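You operate a simulated robot arm through the tools that you are given. There is no shell and no other tool.

You are at the controls of a simulated robot arm. One attempt, no reset.

JOB
Fit the smoked window in the door and clip it.
Fine: turn the blue and the green clip to FREE, press the window in till it clicks, then turn both to HOLD. The door stays locked, the other window stays on the shelf.

Only the result counts: the job must be done as asked and must still hold three seconds after the hand-in. Knocking over, shifting, dropping, spilling or breaking anything else fails it.

ROBOT AND FRAMES
A 7-joint arm with a fingered hand, fixed in place. Base frame: the origin is on the floor under the middle of its stand, x ahead of it, y to its left, z up; the work surface is at about z = 760. Lengths are in mm, angles in degrees, forces in N, time in s.
With the tool pointing down near the work surface it reaches from about 260 to 800 mm from the base axis. Its first joint turns from -115.0 to 115.0 degrees. Payload 5 kg.
The tool frame sits at the grasp point between the pads (the TCP): z along the fingers, y along the line on which they close. The tips reach 32 mm beyond it. The gripper opens to 160 mm; its body begins 89 mm behind the TCP. The gripper is a hand of 4 fingers: y runs from the thumb to the fingers, the wrist lies at [0, 0, -267] in the tool frame, and closing takes about 1.5 s.
Orientation is that of the tool frame in the base frame, as a unit quaternion [w, x, y, z]. With the fingers straight down and closing along the base's y, the tool's x points along the base's -x, its y along +y and its z along -z.

CONTROLS
- The arm moves only by the tool nudge_tool. Its argument "plan" is a list of rows, each an object (a shift or turn left out is 0, a gripper value left out holds the last) with "delta_rot": the turn, a rotation vector about the tool's x, y, z in degrees, a list of three; "linear": the shift along the tool's x, y, z in mm, a list of three; "fingers": the finger opening in mm, from 0 to 160. In form: [{"delta_rot": [ax, ay, az], "linear": [dx, dy, dz], "fingers": fingers}, ...]. A call has 1 to 20 rows; each row shifts and turns the commanded pose from where the row before left it, along the tool's axes as they then stand. Rows are played at 5 a second. More than 50 mm and 8.6 degrees between two rows, or a gripper value outside its range, and nothing of the call is played. A pose out of reach is approached as far as the arm can. The call stops where the force on the tool passes 40 N (or 10 N more than at its start, if that is more) or the arm is blocked; 0.2 s more then pass. Each finger travels about 108 mm/s and halts on what it meets, pressing with about 30 N; the grip force reading is that of the motor and also rises with nothing between the fingers. The clock runs only during rows and for 0.2 s after the last one: add rows that do not move to give the fingers time. It gives the time, the measured TCP pose, the force on the tool (base axes), the opening and the grip force at its end, in the units of the frame above (readings bear some noise), with the torque about the TCP (base axes, N m) and any sound that the robot's microphone picked up, and new pictures: "pictures" is both (left out), scene, wrist or none.
- Cameras (640 x 400 px; columns grow to the right, rows downward): "scene" is fixed at [217.6, -649.9, 1744.1]; the picture's right is [0.70, -0.71, 0.00], its down [-0.46, -0.45, -0.77] and it looks along [0.55, 0.54, -0.64] (base axes); focal length 309 px, centre (320, 200). "wrist" rides on the gripper at [80, -4, -114] in the tool frame; the picture's right is [0.05, 1.00, 0.00], its down [-0.82, 0.04, -0.58] and it looks along [-0.58, 0.03, 0.82] (tool axes); focal length 265 px, centre (320, 200). There is no depth. A picture from a camera that has moved, and an enlarged one, comes with that camera's place and axes in the base frame and with its lens.
- slide_trunk(by): slides the trunk up (or, below 0, down) by that many mm; the arm rides with it, the base frame stays. It gives what a move gives, with no picture.
- preshape(shape): the hand has 4 fingers and takes this shape, open, in about a second: jaw (thumb against the fingers, like two jaws); tri (thumb and two fingers); tip (a fingertip pinch); poke (one finger out to press); point (the index stretched); flat (the hand flat); cup (the hand cupped); fist (a fist). The gripper value then closes the fingers along that shape, each until it touches; the sizes above hold for jaw. It gives what a move gives, with no picture.
- enlarge(camera, box): a new picture of the part [left, top, right, bottom] of that camera's present view, enlarged. No time passes.
- finish_job(): hands the job in; it is judged then, once.

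Nothing tells you positions but the pictures and the camera data. Unless the task says otherwise, let go and move clear before handing in.

The tools are called after "Request:" as a command line: name --argument value ..., lists and objects as JSON in quotes. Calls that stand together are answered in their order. nudge_tool: Moves the arm, as the interface text tells. Its arguments: {"type":"object","properties":{"plan":{"type":"array","items":{"type":"object","properties":{"delta_rot":{"type":"array","items":{"type":"number"}},"linear":{"type":"array","items":{"type":"number"}},"fingers":{"type":"number"}}}},"pictures":{"type":"string","enum":["both","scene","wrist","none"]}},"required":["plan"]} The other tools are called the same way: slide_trunk (by) moves the trunk up or down; preshape (shape) gives the hand a shape; enlarge (camera, box) takes an enlarged picture of a part of a camera's view; finish_job () hands the job in.

At the start:

```text
t: 0.0
eef_pos: [531.8, 68.0, 1356.7]
orientation: [0.0, 0.0, 1.0, 0.0]
wrist_force: [-0.4, -0.1, -0.3]
moment: [0.0, 0.0, 0.0]
opening: 159.5
finger_force: 0.1
shape: jaw
trunk travel left (down, up): [-925.0, 65.0]
```

scene: 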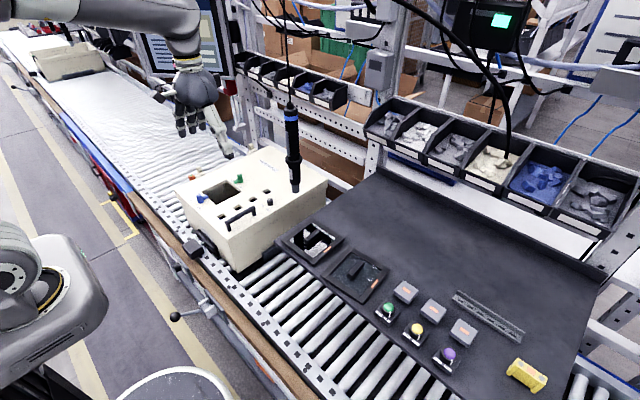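
wrist: 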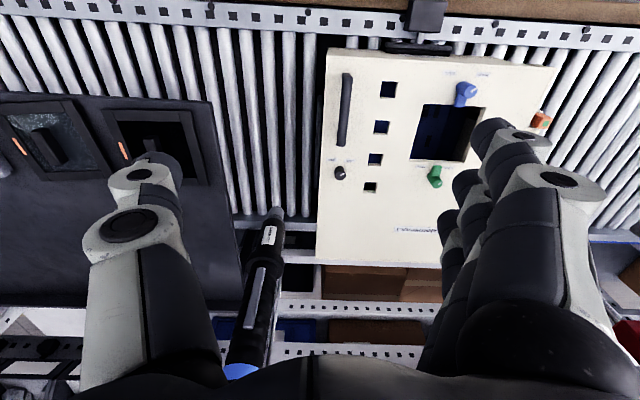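

I see a cream box on the roller conveyor with a door panel on top (square opening, blue and green clips), and two windows in dark trays to its right. I'll take enlarged pictures first to locate everything.

Request:
enlarge --camera "scene" --box '[160, 130, 340, 280]'

Request:
enlarge --camera "scene" --box '[270, 210, 400, 310]'

Request:
enlarge --camera "wrist" --box '[310, 30, 570, 270]'

Request:
enlarge --camera "wrist" --box '[0, 80, 220, 220]'

```text
2.67 times, centred on (250, 205) of scene
camera zoom: at [217.6, -649.9, 1744.1], right [0.7, -0.71, 0.0], down [-0.46, -0.45, -0.77], along [0.55, 0.54, -0.64], focal length 824 px, centre (507, 187)
```

zoom: 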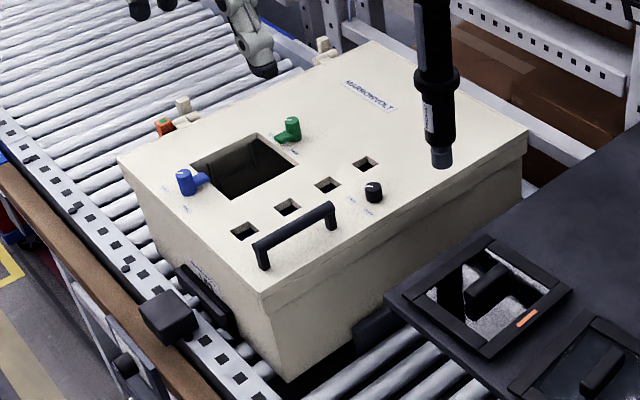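

```text
4.00 times, centred on (335, 260) of scene
camera zoom: at [217.6, -649.9, 1744.1], right [0.7, -0.71, 0.0], down [-0.46, -0.45, -0.77], along [0.55, 0.54, -0.64], focal length 1236 px, centre (260, -40)
```

zoom: 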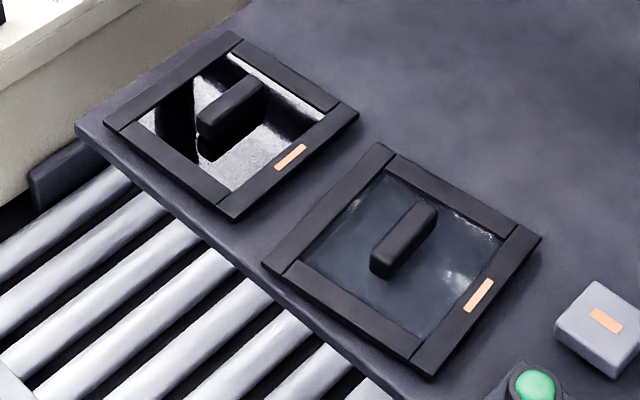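

```text
1.67 times, centred on (440, 150) of wrist
camera zoom: at [451.9, 63.3, 1471.0], right [-0.05, 1.0, 0.0], down [0.82, 0.04, 0.58], along [0.58, 0.03, -0.82], focal length 442 px, centre (120, 283)
```

zoom: 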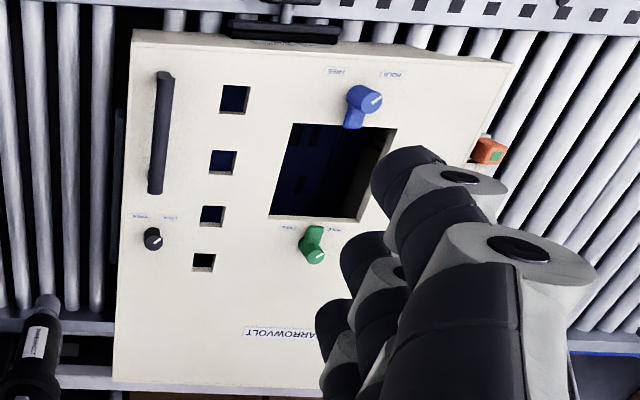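

```text
2.86 times, centred on (110, 150) of wrist
camera zoom: at [451.9, 63.3, 1471.0], right [-0.05, 1.0, 0.0], down [0.82, 0.04, 0.58], along [0.58, 0.03, -0.82], focal length 758 px, centre (920, 343)
```

zoom: 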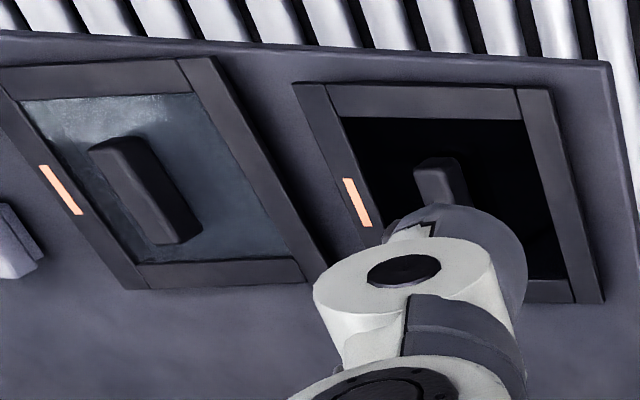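

The box's door hole is around (635, 317, 974), with the blue clip near (549, 323). Two windows lie on the raised shelf at z≈1060. I'll move above the box to look closely at the clips and labels.

Request:
nudge_tool --plan '[{"linear": [10, 46, 15]}, {"linear": [10, 46, 15]}, {"linear": [10, 46, 15]}, {"linear": [11, 46, 15]}, {"linear": [11, 48, 15]}, {"linear": [0, 0, 0]}]'

```text
refused: row 5 steps farther than a row can; nothing moved
```

Request:
nudge_tool --plan '[{"linear": [10, 40, 15]}, {"linear": [10, 40, 15]}, {"linear": [10, 40, 15]}, {"linear": [11, 40, 15]}, {"linear": [11, 40, 15]}, {"linear": [0, 32, 15]}, {"linear": [0, 0, 0]}]'

```text
t: 1.6
eef_pos: [480.0, 299.8, 1271.5]
orientation: [0.001, 0.0, 1.0, 0.002]
wrist_force: [-0.2, -1.0, -0.3]
moment: [-0.02, -0.01, 0.01]
opening: 159.7
finger_force: 0.1
shape: jaw
trunk travel left (down, up): [-925.0, 65.0]
camera wrist: at [399.8, 295.1, 1385.0], right [-0.05, 1.0, 0.0], down [0.81, 0.04, 0.58], along [0.58, 0.03, -0.82], focal length 265 px, centre (320, 200)
```

scene: 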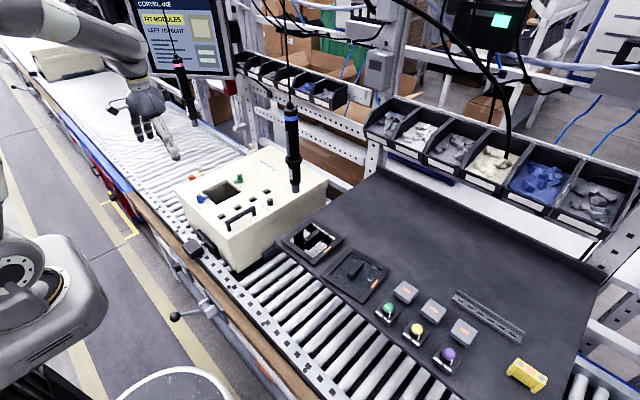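
wrist: 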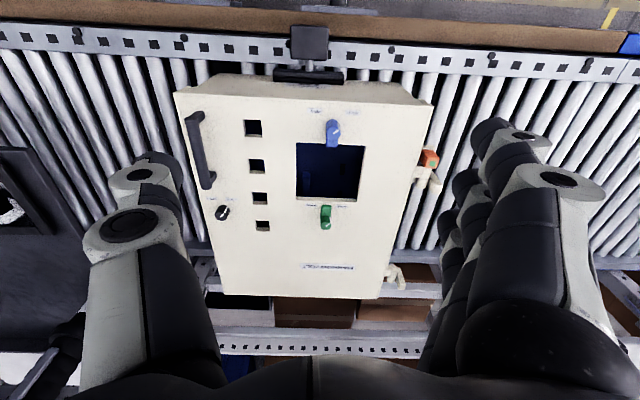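

The door panel is now in clear view. I'll zoom in on the clips, the lock knob and the monitor.

Request:
enlarge --camera "wrist" --box '[270, 90, 400, 160]'

Request:
enlarge --camera "wrist" --box '[270, 180, 400, 260]'

Request:
enlarge --camera "wrist" --box '[160, 70, 440, 300]'

Request:
enlarge --camera "scene" --box '[120, 0, 240, 75]'

Request:
enlarge --camera "scene" --box '[180, 170, 270, 230]'

Request:
enlarge --camera "scene" --box '[280, 215, 400, 310]'

```text
4.92 times, centred on (335, 125) of wrist
camera zoom: at [399.8, 295.1, 1385.0], right [-0.05, 1.0, 0.0], down [0.81, 0.04, 0.58], along [0.58, 0.03, -0.82], focal length 1307 px, centre (246, 569)
```

zoom: 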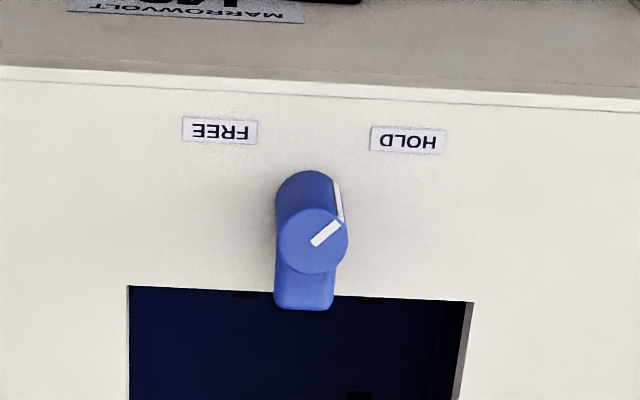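

```text
4.92 times, centred on (335, 220) of wrist
camera zoom: at [399.8, 295.1, 1385.0], right [-0.05, 1.0, 0.0], down [0.81, 0.04, 0.58], along [0.58, 0.03, -0.82], focal length 1307 px, centre (246, 102)
```

zoom: 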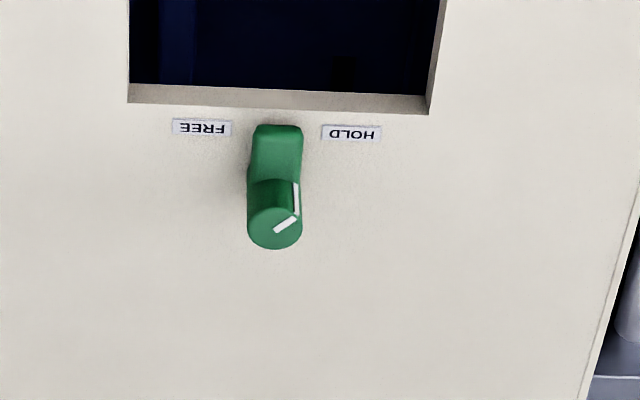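

```text
1.74 times, centred on (300, 185) of wrist
camera zoom: at [399.8, 295.1, 1385.0], right [-0.05, 1.0, 0.0], down [0.81, 0.04, 0.58], along [0.58, 0.03, -0.82], focal length 462 px, centre (355, 226)
```

zoom: 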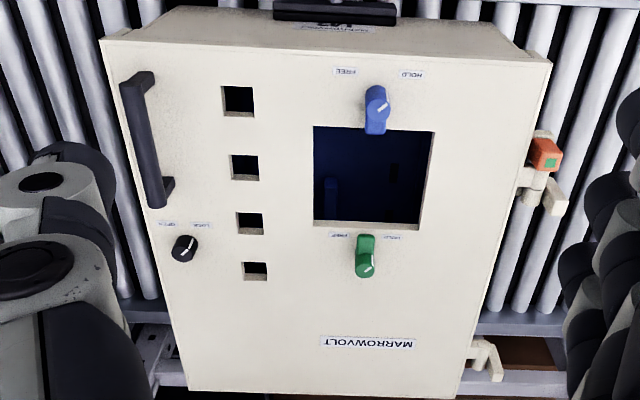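

```text
5.33 times, centred on (180, 38) of scene
camera zoom: at [217.6, -649.9, 1744.1], right [0.7, -0.71, 0.0], down [-0.46, -0.45, -0.77], along [0.55, 0.54, -0.64], focal length 1648 px, centre (1067, 1067)
```

zoom: 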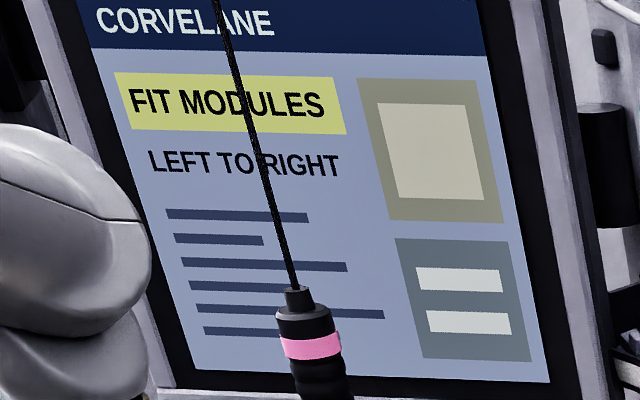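

```text
6.67 times, centred on (225, 200) of scene
camera zoom: at [217.6, -649.9, 1744.1], right [0.7, -0.71, 0.0], down [-0.46, -0.45, -0.77], along [0.55, 0.54, -0.64], focal length 2060 px, centre (953, 200)
```

zoom: 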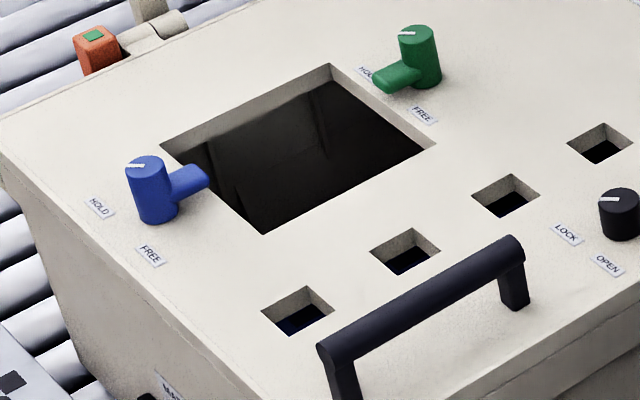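

```text
4.21 times, centred on (340, 262) of scene
camera zoom: at [217.6, -649.9, 1744.1], right [0.7, -0.71, 0.0], down [-0.46, -0.45, -0.77], along [0.55, 0.54, -0.64], focal length 1301 px, centre (236, -63)
```

zoom: 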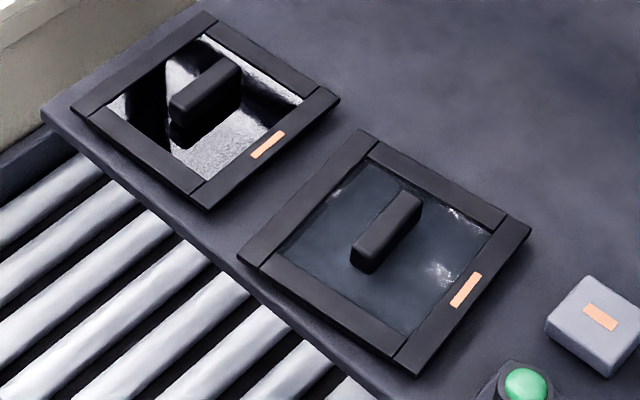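

Both pointers are at HOLD now. FREE means turning each clip about 90° counter-clockwise as seen from above. Next I'll look closely at the two windows to tell which one is smoked.

Request:
nudge_tool --plan '[{"linear": [0, -44, 0]}, {"linear": [0, -44, 0]}, {"linear": [0, -44, 0]}, {"linear": [0, -44, 0]}, {"linear": [0, -44, 0]}, {"linear": [0, -44, 0]}, {"linear": [0, -44, 0]}, {"linear": [0, -44, 0]}, {"linear": [-10, -44, 0]}, {"linear": [-10, -44, 0]}, {"linear": [-20, -44, 0]}, {"linear": [-20, -44, 0]}, {"linear": [-20, -42, 0]}, {"linear": [0, 0, 0]}]'

```text
t: 4.6
eef_pos: [559.6, -269.2, 1268.6]
orientation: [0.001, 0.0, 1.0, 0.0]
wrist_force: [-1.8, 0.8, -0.4]
moment: [-0.06, -0.03, 0.0]
opening: 159.8
finger_force: 0.1
shape: jaw
trunk travel left (down, up): [-925.0, 65.0]
camera wrist: at [480.4, -274.3, 1382.0], right [-0.05, 1.0, 0.0], down [0.81, 0.04, 0.58], along [0.58, 0.03, -0.82], focal length 265 px, centre (320, 200)
```

scene: 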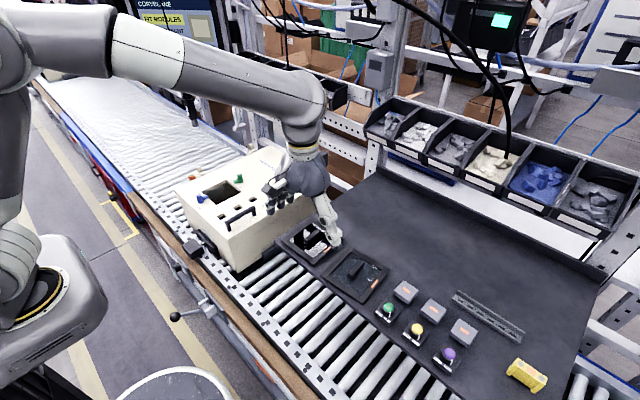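
wrist: 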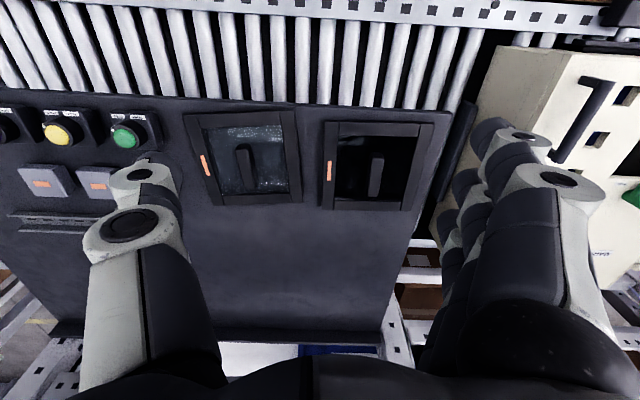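

Request:
enlarge --camera "wrist" --box '[180, 100, 460, 220]'

Request:
enlarge --camera "wrist" --box '[315, 105, 455, 215]'

Request:
enlarge --camera "wrist" --box '[180, 105, 310, 210]'

Request:
enlarge --camera "scene" --box '[240, 80, 360, 260]'

```text
2.29 times, centred on (320, 160) of wrist
camera zoom: at [480.4, -274.3, 1382.0], right [-0.05, 1.0, 0.0], down [0.81, 0.04, 0.58], along [0.58, 0.03, -0.82], focal length 607 px, centre (320, 291)
```

zoom: 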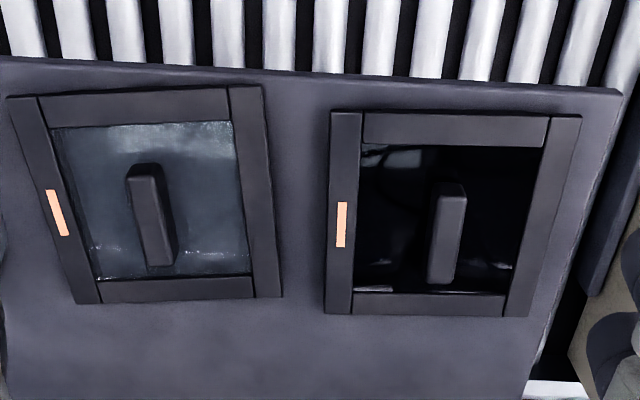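

```text
3.64 times, centred on (385, 160) of wrist
camera zoom: at [480.4, -274.3, 1382.0], right [-0.05, 1.0, 0.0], down [0.81, 0.04, 0.58], along [0.58, 0.03, -0.82], focal length 965 px, centre (84, 346)
```

zoom: 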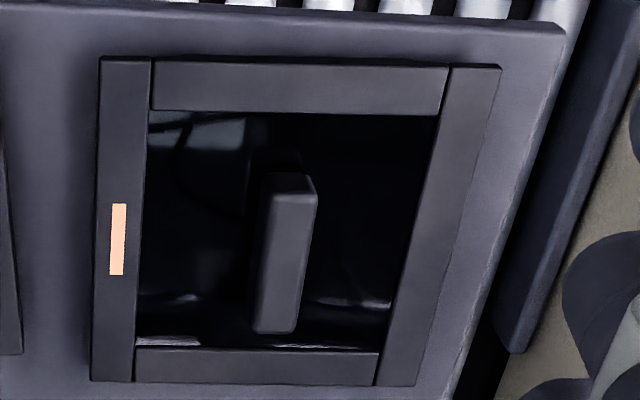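

```text
3.81 times, centred on (245, 158) of wrist
camera zoom: at [480.4, -274.3, 1382.0], right [-0.05, 1.0, 0.0], down [0.81, 0.04, 0.58], along [0.58, 0.03, -0.82], focal length 1011 px, centre (606, 362)
```

zoom: 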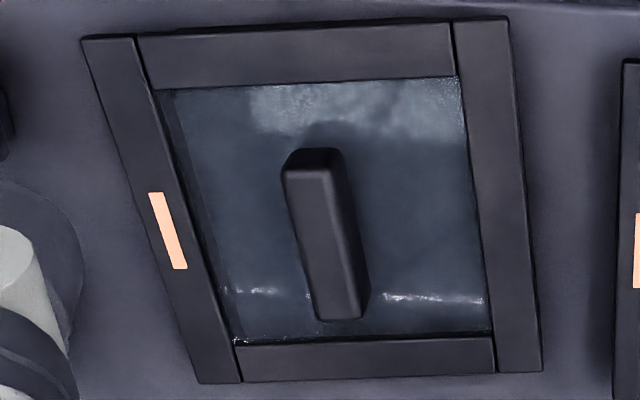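

```text
2.22 times, centred on (300, 170) of scene
camera zoom: at [217.6, -649.9, 1744.1], right [0.7, -0.71, 0.0], down [-0.46, -0.45, -0.77], along [0.55, 0.54, -0.64], focal length 687 px, centre (364, 267)
```

zoom: 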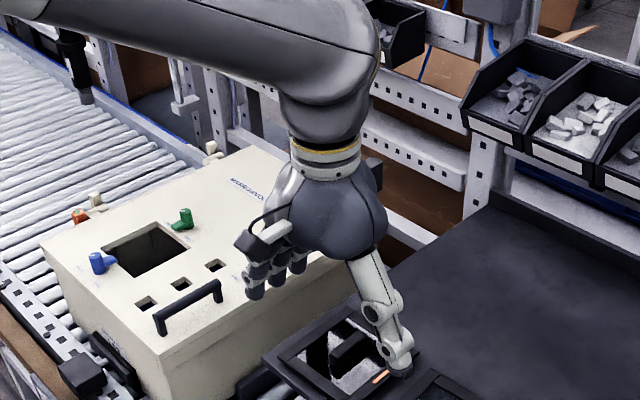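

Window B, the one nearest the box, has the dark glossy pane, so that is the smoked one. I'll zoom further for exact geometry before touching anything.

Request:
enlarge --camera "scene" --box '[190, 185, 222, 205]'

Request:
enlarge --camera "scene" --box '[228, 168, 260, 188]'

Request:
enlarge --camera "scene" --box '[275, 220, 339, 270]'

Request:
enlarge --camera "wrist" --box '[320, 115, 400, 165]'

```text
16.00 times, centred on (206, 195) of scene
camera zoom: at [217.6, -649.9, 1744.1], right [0.7, -0.71, 0.0], down [-0.46, -0.45, -0.77], along [0.55, 0.54, -0.64], focal length 4945 px, centre (2144, 280)
```

zoom: 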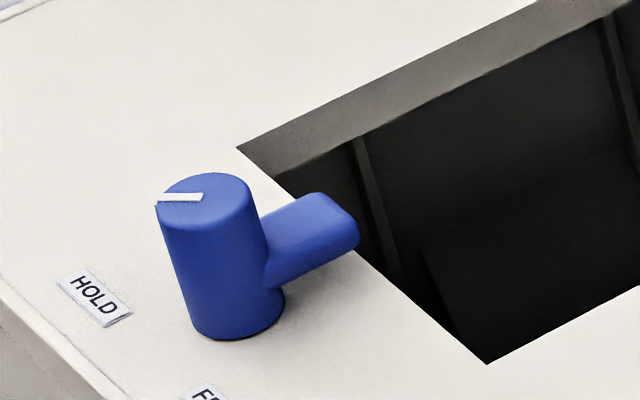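

```text
16.00 times, centred on (244, 178) of scene
camera zoom: at [217.6, -649.9, 1744.1], right [0.7, -0.71, 0.0], down [-0.46, -0.45, -0.77], along [0.55, 0.54, -0.64], focal length 4945 px, centre (1536, 552)
```

zoom: 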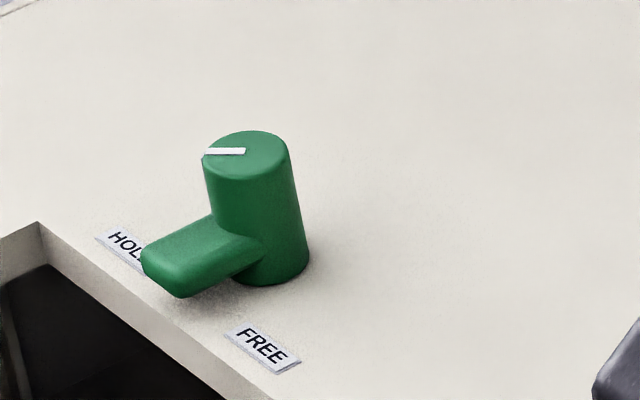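

```text
8.00 times, centred on (307, 245) of scene
camera zoom: at [217.6, -649.9, 1744.1], right [0.7, -0.71, 0.0], down [-0.46, -0.45, -0.77], along [0.55, 0.54, -0.64], focal length 2472 px, centre (424, -160)
```

zoom: 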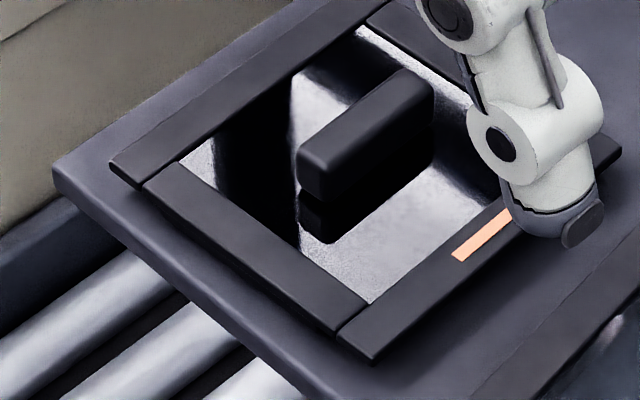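

```text
8.00 times, centred on (360, 140) of wrist
camera zoom: at [480.4, -274.3, 1382.0], right [-0.05, 1.0, 0.0], down [0.81, 0.04, 0.58], along [0.58, 0.03, -0.82], focal length 2123 px, centre (0, 680)
```

zoom: 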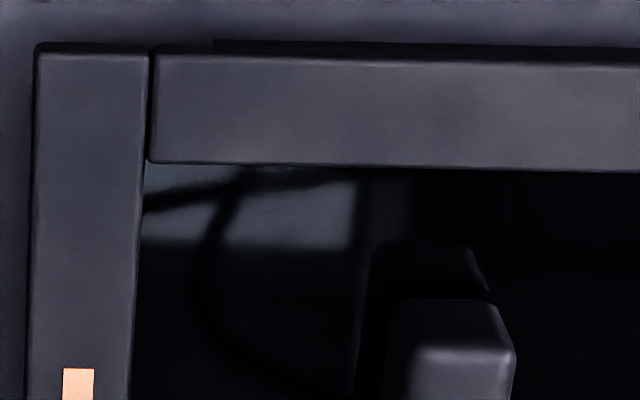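

The knobs are about 21 mm in diameter and 35 mm tall, with their arms low on the side. I'll hover over the blue clip and check alignment with the wrist camera.

Request:
nudge_tool --plan '[{"linear": [10, 0, -10]}, {"linear": [2.6, 45, 0]}, {"linear": [0, 45, 0]}, {"linear": [0, 45, 0]}, {"linear": [0, 45, 0]}, {"linear": [0, 45, 0]}, {"linear": [0, 45, 0]}, {"linear": [0, 45, 0]}, {"linear": [0, 45, 0]}, {"linear": [0, 45, 0]}, {"linear": [0, 45, 0]}, {"linear": [0, 38, 28]}, {"linear": [0, 38, 28]}, {"linear": [0, 38, 28]}, {"linear": [0, 28, 34], "fingers": 90}, {"linear": [0, 0, 30]}, {"linear": [0, 0, 0]}, {"linear": [0, 0, 0]}]'

```text
t: 8.4
eef_pos: [546.2, 323.5, 1128.9]
orientation: [0.0, 0.001, 1.0, 0.001]
wrist_force: [-0.2, 0.5, -0.1]
moment: [-0.02, -0.01, 0.0]
opening: 90.9
finger_force: 0.1
shape: jaw
trunk travel left (down, up): [-925.0, 65.0]
camera wrist: at [466.6, 318.0, 1242.4], right [-0.05, 1.0, 0.0], down [0.82, 0.04, 0.58], along [0.58, 0.03, -0.82], focal length 265 px, centre (320, 200)
```

scene: 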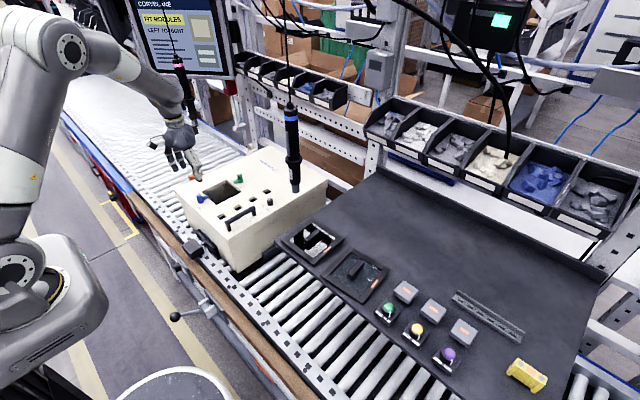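
wrist: 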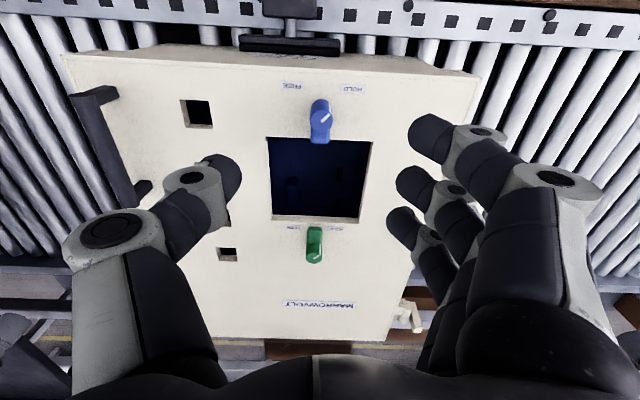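

Request:
enlarge --camera "wrist" --box '[270, 75, 370, 155]'

Request:
enlarge --camera "wrist" --box '[160, 80, 480, 280]'

Request:
enlarge --camera "scene" --box '[130, 110, 290, 230]'

```text
5.00 times, centred on (320, 115) of wrist
camera zoom: at [466.6, 318.0, 1242.4], right [-0.05, 1.0, 0.0], down [0.82, 0.04, 0.58], along [0.58, 0.03, -0.82], focal length 1327 px, centre (320, 625)
```

zoom: 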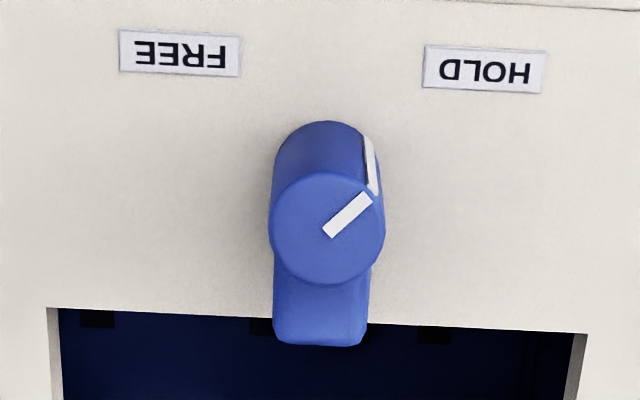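

```text
2.00 times, centred on (320, 180) of wrist
camera zoom: at [466.6, 318.0, 1242.4], right [-0.05, 1.0, 0.0], down [0.82, 0.04, 0.58], along [0.58, 0.03, -0.82], focal length 531 px, centre (320, 240)
```

zoom: 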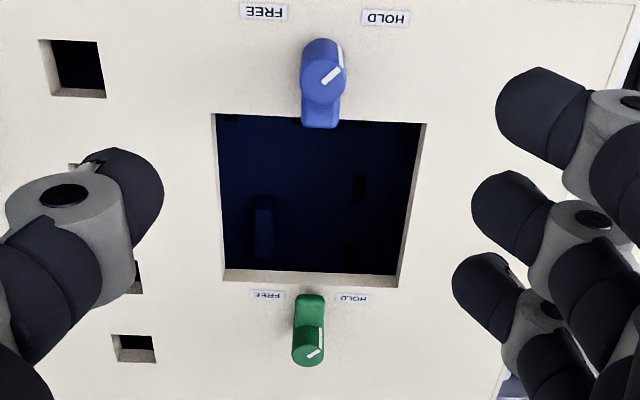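

```text
3.33 times, centred on (210, 170) of scene
camera zoom: at [217.6, -649.9, 1744.1], right [0.7, -0.71, 0.0], down [-0.46, -0.45, -0.77], along [0.55, 0.54, -0.64], focal length 1030 px, centre (687, 300)
```

zoom: 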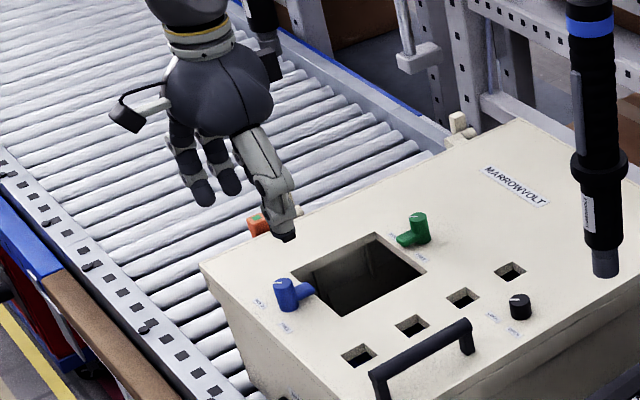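

The blue knob's top centre is at about (546, 324.7, 1003), nearly under the TCP. I'll narrow the fingers and descend around it in stages.

Request:
nudge_tool --plan '[{"linear": [0, 1.2, 20], "fingers": 56}, {"linear": [0, 0, 30]}, {"linear": [0, 0, 25]}, {"linear": [0, 0, 10]}, {"linear": [0, 0, 5]}, {"linear": [0, 0, 0]}]'

```text
t: 9.8
eef_pos: [547.0, 323.7, 1039.4]
orientation: [0.0, 0.001, 1.0, 0.0]
wrist_force: [-0.4, 0.1, -0.1]
moment: [-0.01, -0.01, 0.0]
opening: 56.5
finger_force: 0.0
shape: jaw
trunk travel left (down, up): [-925.0, 65.0]
camera wrist: at [466.8, 318.5, 1152.3], right [-0.05, 1.0, 0.0], down [0.82, 0.04, 0.58], along [0.58, 0.03, -0.82], focal length 265 px, centre (320, 200)
```

scene: 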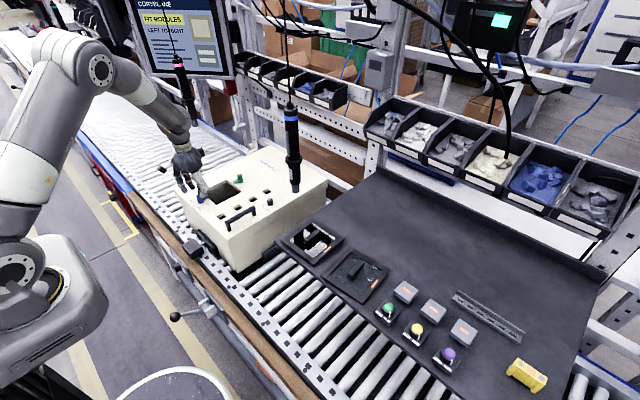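
wrist: 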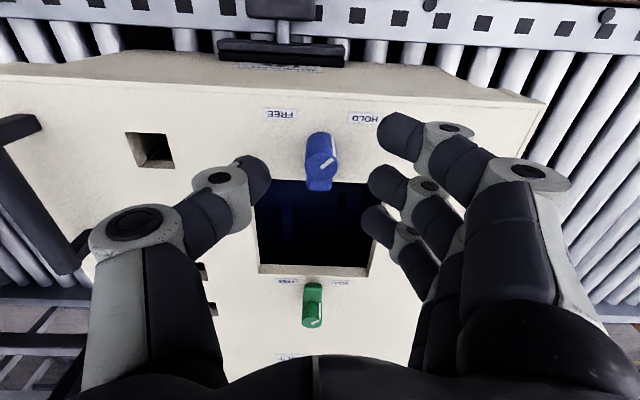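

Request:
enlarge --camera "wrist" --box '[200, 80, 440, 230]'

Request:
enlarge --camera "scene" --box '[150, 130, 254, 210]'

```text
2.67 times, centred on (320, 155) of wrist
camera zoom: at [466.8, 318.5, 1152.3], right [-0.05, 1.0, 0.0], down [0.82, 0.04, 0.58], along [0.58, 0.03, -0.82], focal length 708 px, centre (320, 320)
```

zoom: 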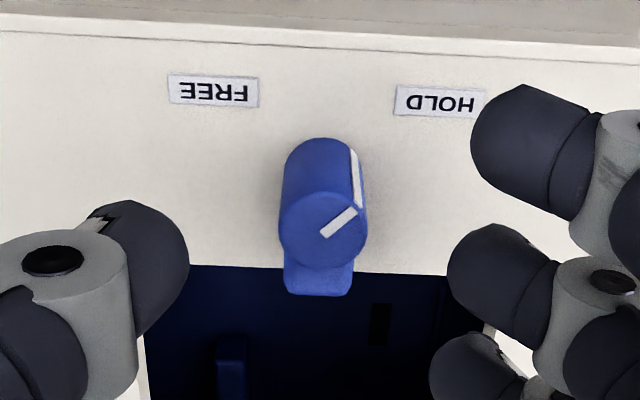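

```text
5.00 times, centred on (202, 170) of scene
camera zoom: at [217.6, -649.9, 1744.1], right [0.7, -0.71, 0.0], down [-0.46, -0.45, -0.77], along [0.55, 0.54, -0.64], focal length 1545 px, centre (910, 350)
```

zoom: 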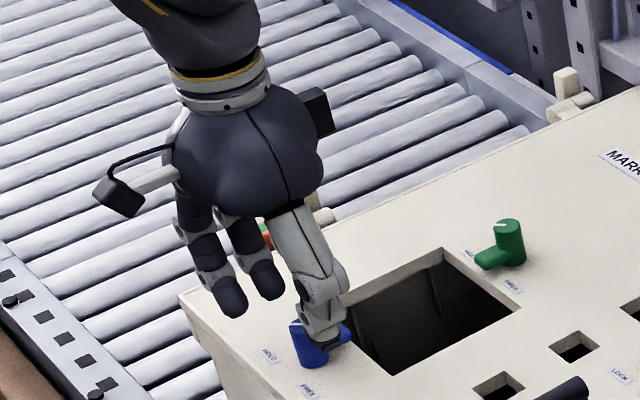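

The knob sits about 1.3 mm toward the fingers. I'll correct that, lower to put the tips just above the clip's arm, and close.

Request:
nudge_tool --plan '[{"linear": [0, 1.3, 8]}, {"linear": [0, 0, 8]}, {"linear": [0, 0, 6]}, {"linear": [0, 0, 0], "fingers": 10}, {"linear": [0, 0, 0]}, {"linear": [0, 0, 0]}, {"linear": [0, 0, 0]}, {"linear": [0, 0, 0]}, {"linear": [0, 0, 0]}]'

```text
t: 11.8
eef_pos: [548.2, 323.9, 1017.0]
orientation: [-0.002, 0.001, 1.0, 0.0]
wrist_force: [-0.2, -16.9, -5.7]
moment: [-0.25, 0.01, 0.0]
opening: 3.7
finger_force: 30.0
shape: jaw
trunk travel left (down, up): [-925.0, 65.0]
camera wrist: at [467.7, 318.3, 1130.6], right [-0.05, 1.0, 0.0], down [0.82, 0.04, 0.58], along [0.58, 0.03, -0.82], focal length 265 px, centre (320, 200)
```

scene: 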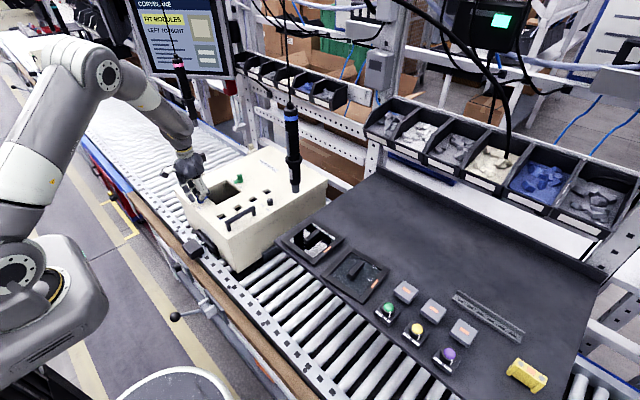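
wrist: 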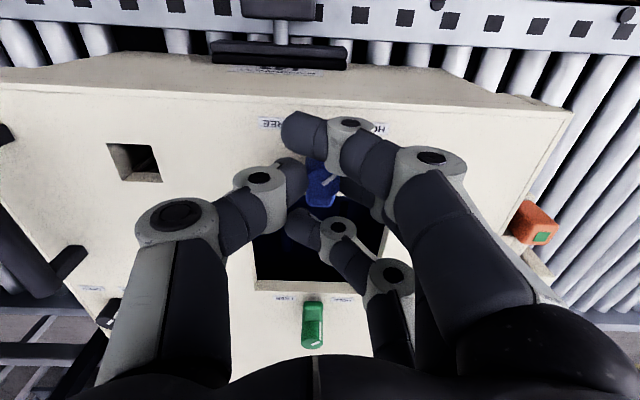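

Request:
enlarge --camera "wrist" --box '[220, 90, 440, 250]'

Request:
enlarge --camera "scene" --box '[160, 140, 256, 215]'

```text
2.50 times, centred on (330, 170) of wrist
camera zoom: at [467.7, 318.3, 1130.6], right [-0.05, 1.0, 0.0], down [0.82, 0.04, 0.58], along [0.58, 0.03, -0.82], focal length 664 px, centre (295, 275)
```

zoom: 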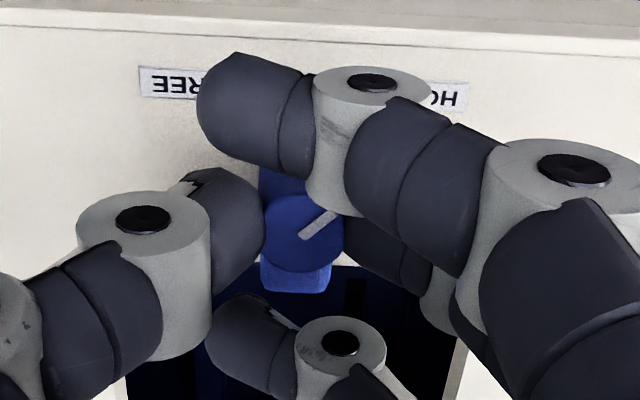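

```text
5.33 times, centred on (208, 178) of scene
camera zoom: at [217.6, -649.9, 1744.1], right [0.7, -0.71, 0.0], down [-0.46, -0.45, -0.77], along [0.55, 0.54, -0.64], focal length 1648 px, centre (917, 320)
```

zoom: 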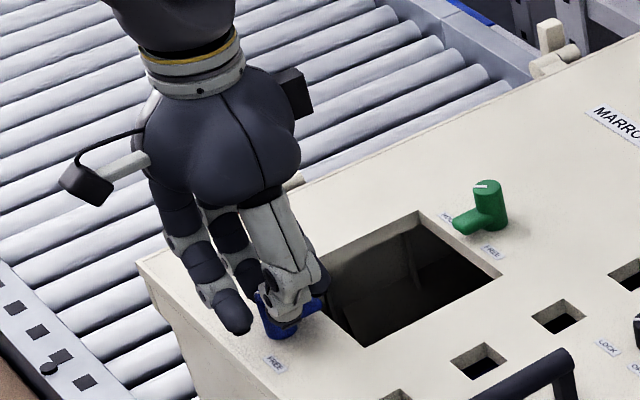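

The knob is pinched between the thumb and middle finger, but there is a side load. I'll shift a little toward +y to balance it before twisting.

Request:
nudge_tool --plan '[{"linear": [0, 1, 0]}, {"linear": [0, 0, 0]}, {"linear": [0, 0, 0]}]' --pictures "none"

```text
t: 12.6
eef_pos: [548.2, 325.1, 1017.3]
orientation: [0.0, 0.001, 1.0, 0.0]
wrist_force: [-3.3, -19.5, -5.9]
moment: [-0.33, 0.05, -0.04]
opening: 3.4
finger_force: 29.7
shape: jaw
trunk travel left (down, up): [-925.0, 65.0]
```

Request:
enlarge --camera "scene" --box '[228, 168, 260, 188]'

Request:
enlarge --camera "scene" --box '[190, 185, 222, 205]'

```text
16.00 times, centred on (244, 178) of scene
camera zoom: at [217.6, -649.9, 1744.1], right [0.7, -0.71, 0.0], down [-0.46, -0.45, -0.77], along [0.55, 0.54, -0.64], focal length 4945 px, centre (1536, 552)
```

zoom: 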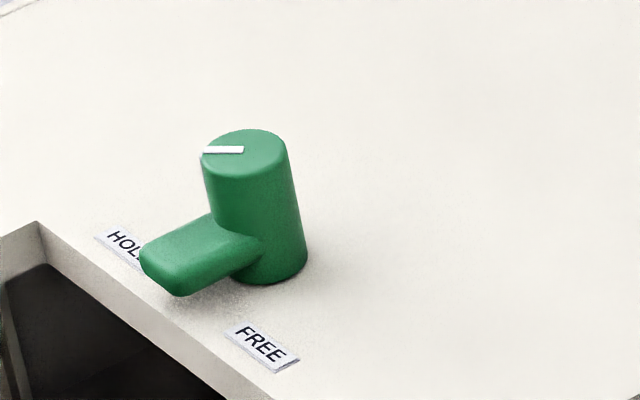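

```text
16.00 times, centred on (206, 195) of scene
camera zoom: at [217.6, -649.9, 1744.1], right [0.7, -0.71, 0.0], down [-0.46, -0.45, -0.77], along [0.55, 0.54, -0.64], focal length 4945 px, centre (2144, 280)
```

zoom: 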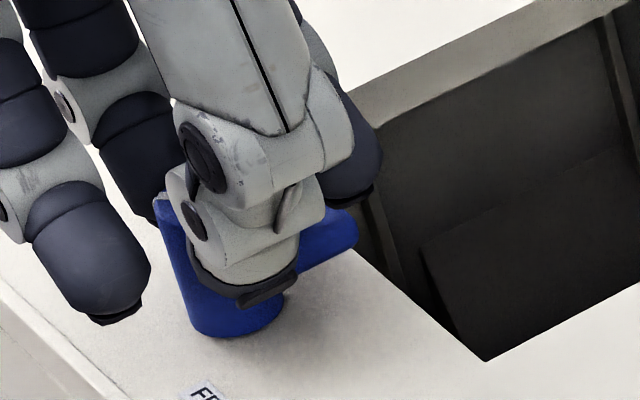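

The box is holding steady. Now I'll twist counter-clockwise (seen from above), the first half of the 90°.

Request:
nudge_tool --plan '[{"delta_rot": [0, 0, -5]}, {"delta_rot": [0, 0, -8]}, {"delta_rot": [0, 0, -8]}, {"delta_rot": [0, 0, -8]}, {"delta_rot": [0, 0, -8]}, {"delta_rot": [0, 0, -8]}, {"linear": [0, 0, 0]}]'

```text
t: 14.2
eef_pos: [549.6, 323.5, 1016.9]
orientation: [-0.001, -0.382, 0.924, 0.001]
wrist_force: [5.9, -15.0, -7.0]
moment: [-0.25, -0.09, 0.02]
opening: 3.1
finger_force: 29.9
shape: jaw
trunk travel left (down, up): [-925.0, 65.0]
camera wrist: at [495.3, 263.4, 1130.9], right [-0.74, 0.67, 0.0], down [0.55, 0.61, 0.58], along [0.39, 0.43, -0.82], focal length 265 px, centre (320, 200)
```

scene: 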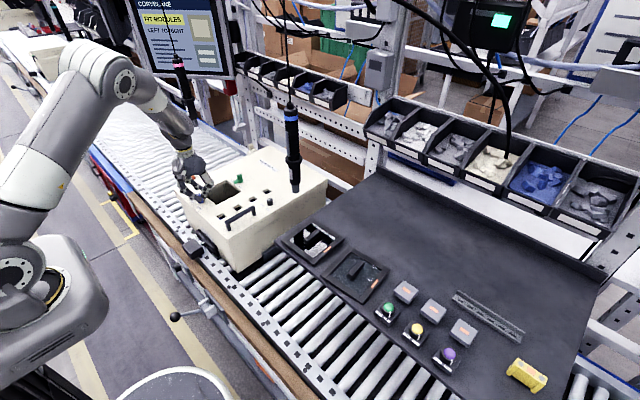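
wrist: 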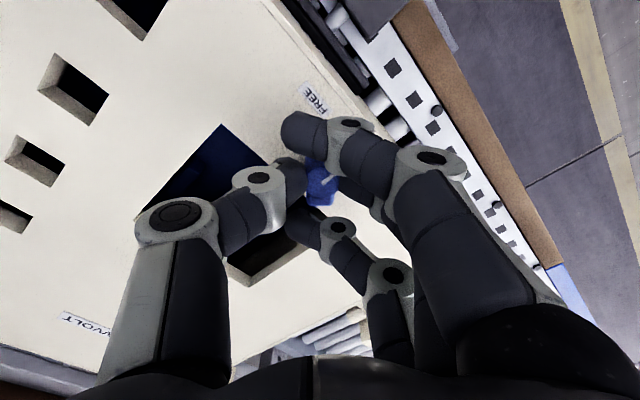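

The knob is turning with the hand, so I'll carry on with the remaining 45°.

Request:
nudge_tool --plan '[{"delta_rot": [0, 0, -8]}, {"delta_rot": [0, 0, -8]}, {"delta_rot": [0, 0, -8]}, {"delta_rot": [0, 0, -8]}, {"delta_rot": [0, 0, -8]}, {"delta_rot": [0, 0, -5]}, {"linear": [0, 0, 0]}]'

```text
t: 15.8
eef_pos: [549.1, 324.4, 1017.3]
orientation: [-0.001, 0.707, -0.707, -0.001]
wrist_force: [13.6, -9.2, -4.8]
moment: [-0.18, -0.16, -0.01]
opening: 3.2
finger_force: 30.2
shape: jaw
trunk travel left (down, up): [-925.0, 65.0]
camera wrist: at [554.0, 243.5, 1130.5], right [-1.0, -0.05, 0.0], down [-0.04, 0.81, 0.58], along [-0.03, 0.58, -0.82], focal length 265 px, centre (320, 200)
```

scene: 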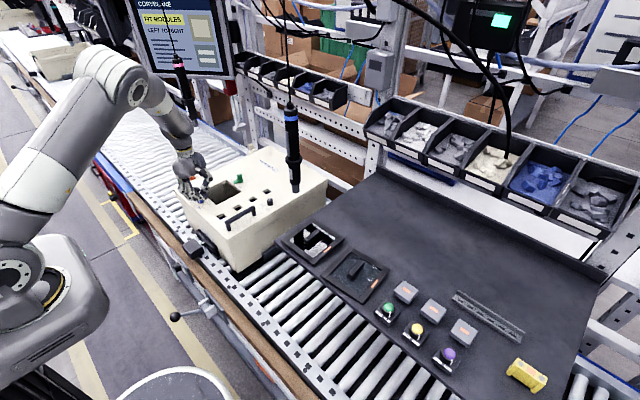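
wrist: 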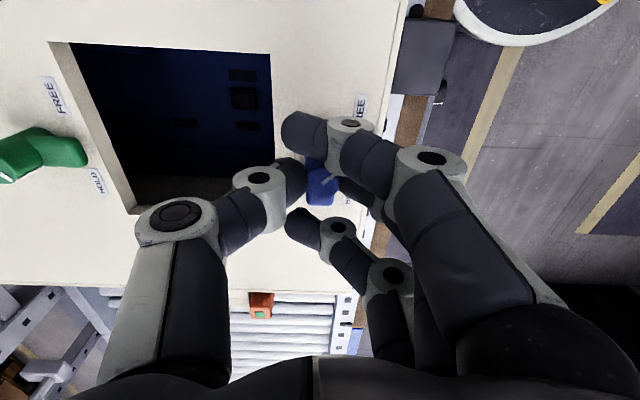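

Request:
enlarge --camera "wrist" --box '[250, 80, 410, 220]'

Request:
nudge_tool --plan '[{"fingers": 60}, {"linear": [0, 0, 0]}, {"linear": [0, 0, 0]}, {"linear": [0, 0, 0]}, {"linear": [0, 0, -20]}, {"linear": [0, 0, -30]}, {"linear": [0, 0, -40]}, {"linear": [0, 0, -20]}, {"linear": [0, 0, 0]}]'

```text
2.86 times, centred on (330, 150) of wrist
camera zoom: at [554.0, 243.5, 1130.5], right [-1.0, -0.05, 0.0], down [-0.04, 0.81, 0.58], along [-0.03, 0.58, -0.82], focal length 758 px, centre (291, 343)
```

zoom: 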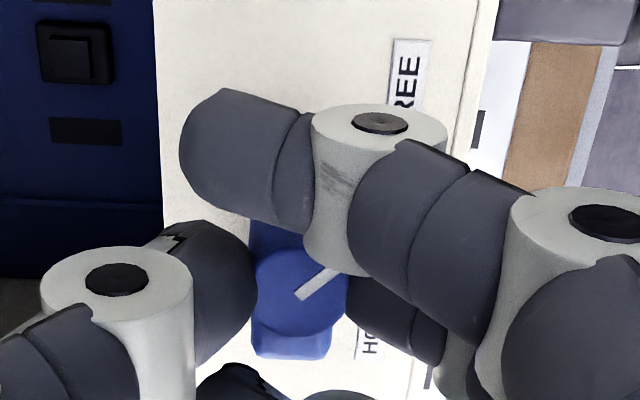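

```text
t: 17.8
eef_pos: [547.8, 324.6, 1129.7]
orientation: [0.001, -0.706, 0.708, -0.001]
wrist_force: [0.2, -0.2, -1.2]
moment: [0.01, -0.04, -0.03]
opening: 59.4
finger_force: 0.0
shape: jaw
trunk travel left (down, up): [-925.0, 65.0]
camera wrist: at [551.9, 243.6, 1243.0], right [-1.0, -0.05, 0.0], down [-0.04, 0.82, 0.58], along [-0.03, 0.58, -0.82], focal length 265 px, centre (320, 200)
```

scene: 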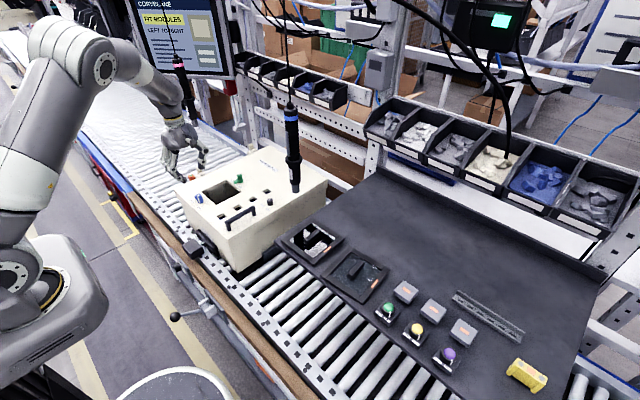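
wrist: 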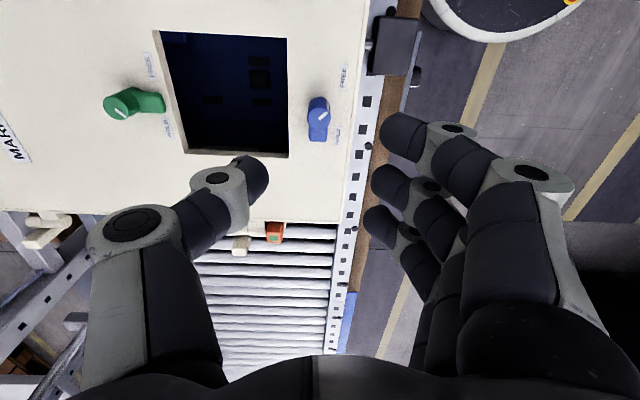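

Request:
enlarge --camera "wrist" --box '[280, 50, 380, 160]'

Request:
enlarge --camera "scene" --box '[190, 185, 222, 205]'

Request:
enlarge --camera "scene" --box '[228, 168, 260, 188]'

```text
3.64 times, centred on (330, 105) of wrist
camera zoom: at [551.9, 243.6, 1243.0], right [-1.0, -0.05, 0.0], down [-0.04, 0.82, 0.58], along [-0.03, 0.58, -0.82], focal length 965 px, centre (284, 546)
```

zoom: 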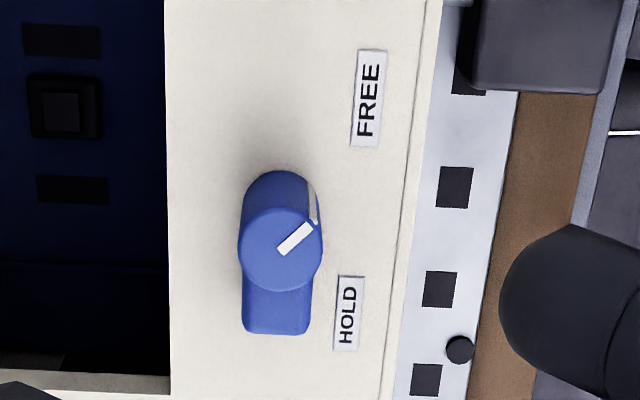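

```text
16.00 times, centred on (206, 195) of scene
camera zoom: at [217.6, -649.9, 1744.1], right [0.7, -0.71, 0.0], down [-0.46, -0.45, -0.77], along [0.55, 0.54, -0.64], focal length 4945 px, centre (2144, 280)
```

zoom: 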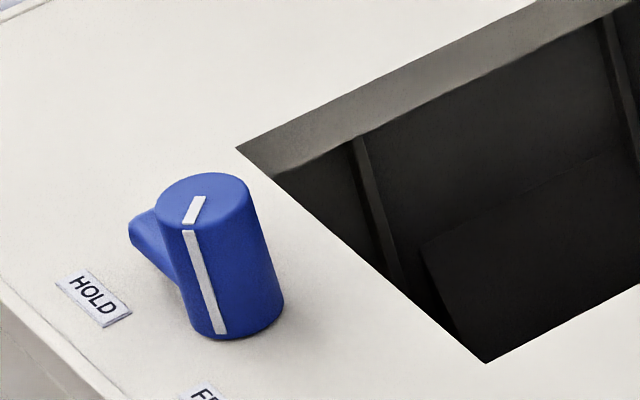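

```text
16.00 times, centred on (244, 178) of scene
camera zoom: at [217.6, -649.9, 1744.1], right [0.7, -0.71, 0.0], down [-0.46, -0.45, -0.77], along [0.55, 0.54, -0.64], focal length 4945 px, centre (1536, 552)
```

zoom: 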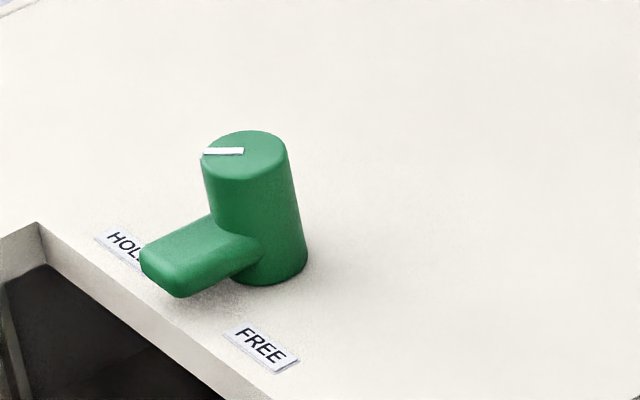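

Blue is at FREE: its arm is swung clear and the pointer is on the FREE side. Now I'll rotate the hand back and go over the green clip.

Request:
nudge_tool --plan '[{"delta_rot": [0, 0, 8.5]}, {"delta_rot": [0, 0, 8.5]}, {"delta_rot": [0, 0, 8.5]}, {"delta_rot": [0, 0, 8.5]}, {"delta_rot": [0, 0, 8.5]}, {"delta_rot": [0, 0, 8.5]}, {"delta_rot": [0, 0, 8.5]}, {"delta_rot": [0, 0, 8.5]}, {"delta_rot": [0, 0, 8.5]}, {"delta_rot": [0, 0, 8.5]}, {"delta_rot": [0, 0, 5]}, {"linear": [-40, 0, 0]}, {"linear": [-40, 0, 0]}, {"linear": [-40, 0, 0]}, {"linear": [-40, 0, 0]}, {"linear": [-22, -1, 0]}, {"linear": [0, 0, 0]}, {"linear": [0, 0, 0]}]'

```text
t: 21.6
eef_pos: [730.3, 324.0, 1127.3]
orientation: [0.0, 0.0, 1.0, 0.0]
wrist_force: [0.1, -0.8, -0.4]
moment: [-0.01, 0.01, 0.01]
opening: 59.3
finger_force: 0.1
shape: jaw
trunk travel left (down, up): [-925.0, 65.0]
camera wrist: at [650.1, 319.1, 1240.5], right [-0.05, 1.0, 0.0], down [0.82, 0.04, 0.58], along [0.58, 0.03, -0.82], focal length 265 px, centre (320, 200)
```

scene: 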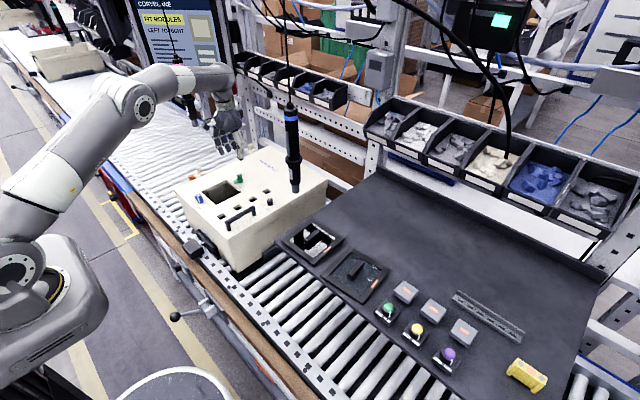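
wrist: 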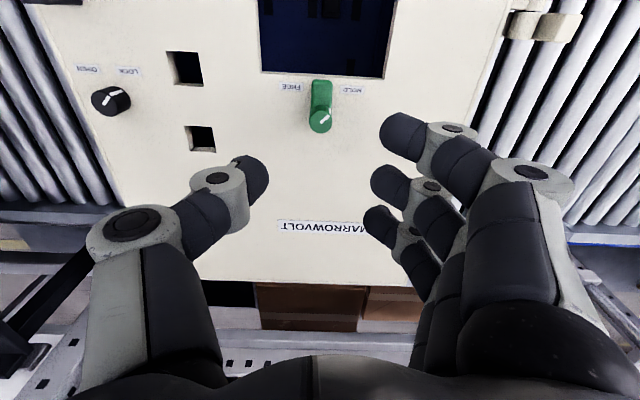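

Request:
enlarge --camera "wrist" --box '[270, 70, 370, 150]'

Request:
enlarge --camera "scene" --box '[180, 90, 300, 200]'

```text
5.00 times, centred on (320, 110) of wrist
camera zoom: at [650.1, 319.1, 1240.5], right [-0.05, 1.0, 0.0], down [0.82, 0.04, 0.58], along [0.58, 0.03, -0.82], focal length 1327 px, centre (320, 650)
```

zoom: 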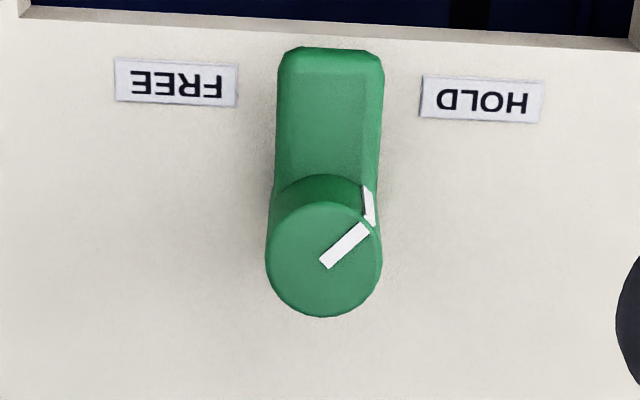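

```text
3.64 times, centred on (240, 145) of scene
camera zoom: at [217.6, -649.9, 1744.1], right [0.7, -0.71, 0.0], down [-0.46, -0.45, -0.77], along [0.55, 0.54, -0.64], focal length 1124 px, centre (611, 400)
```

zoom: 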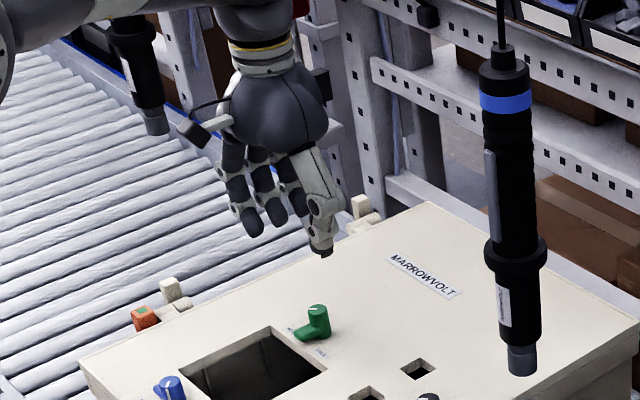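

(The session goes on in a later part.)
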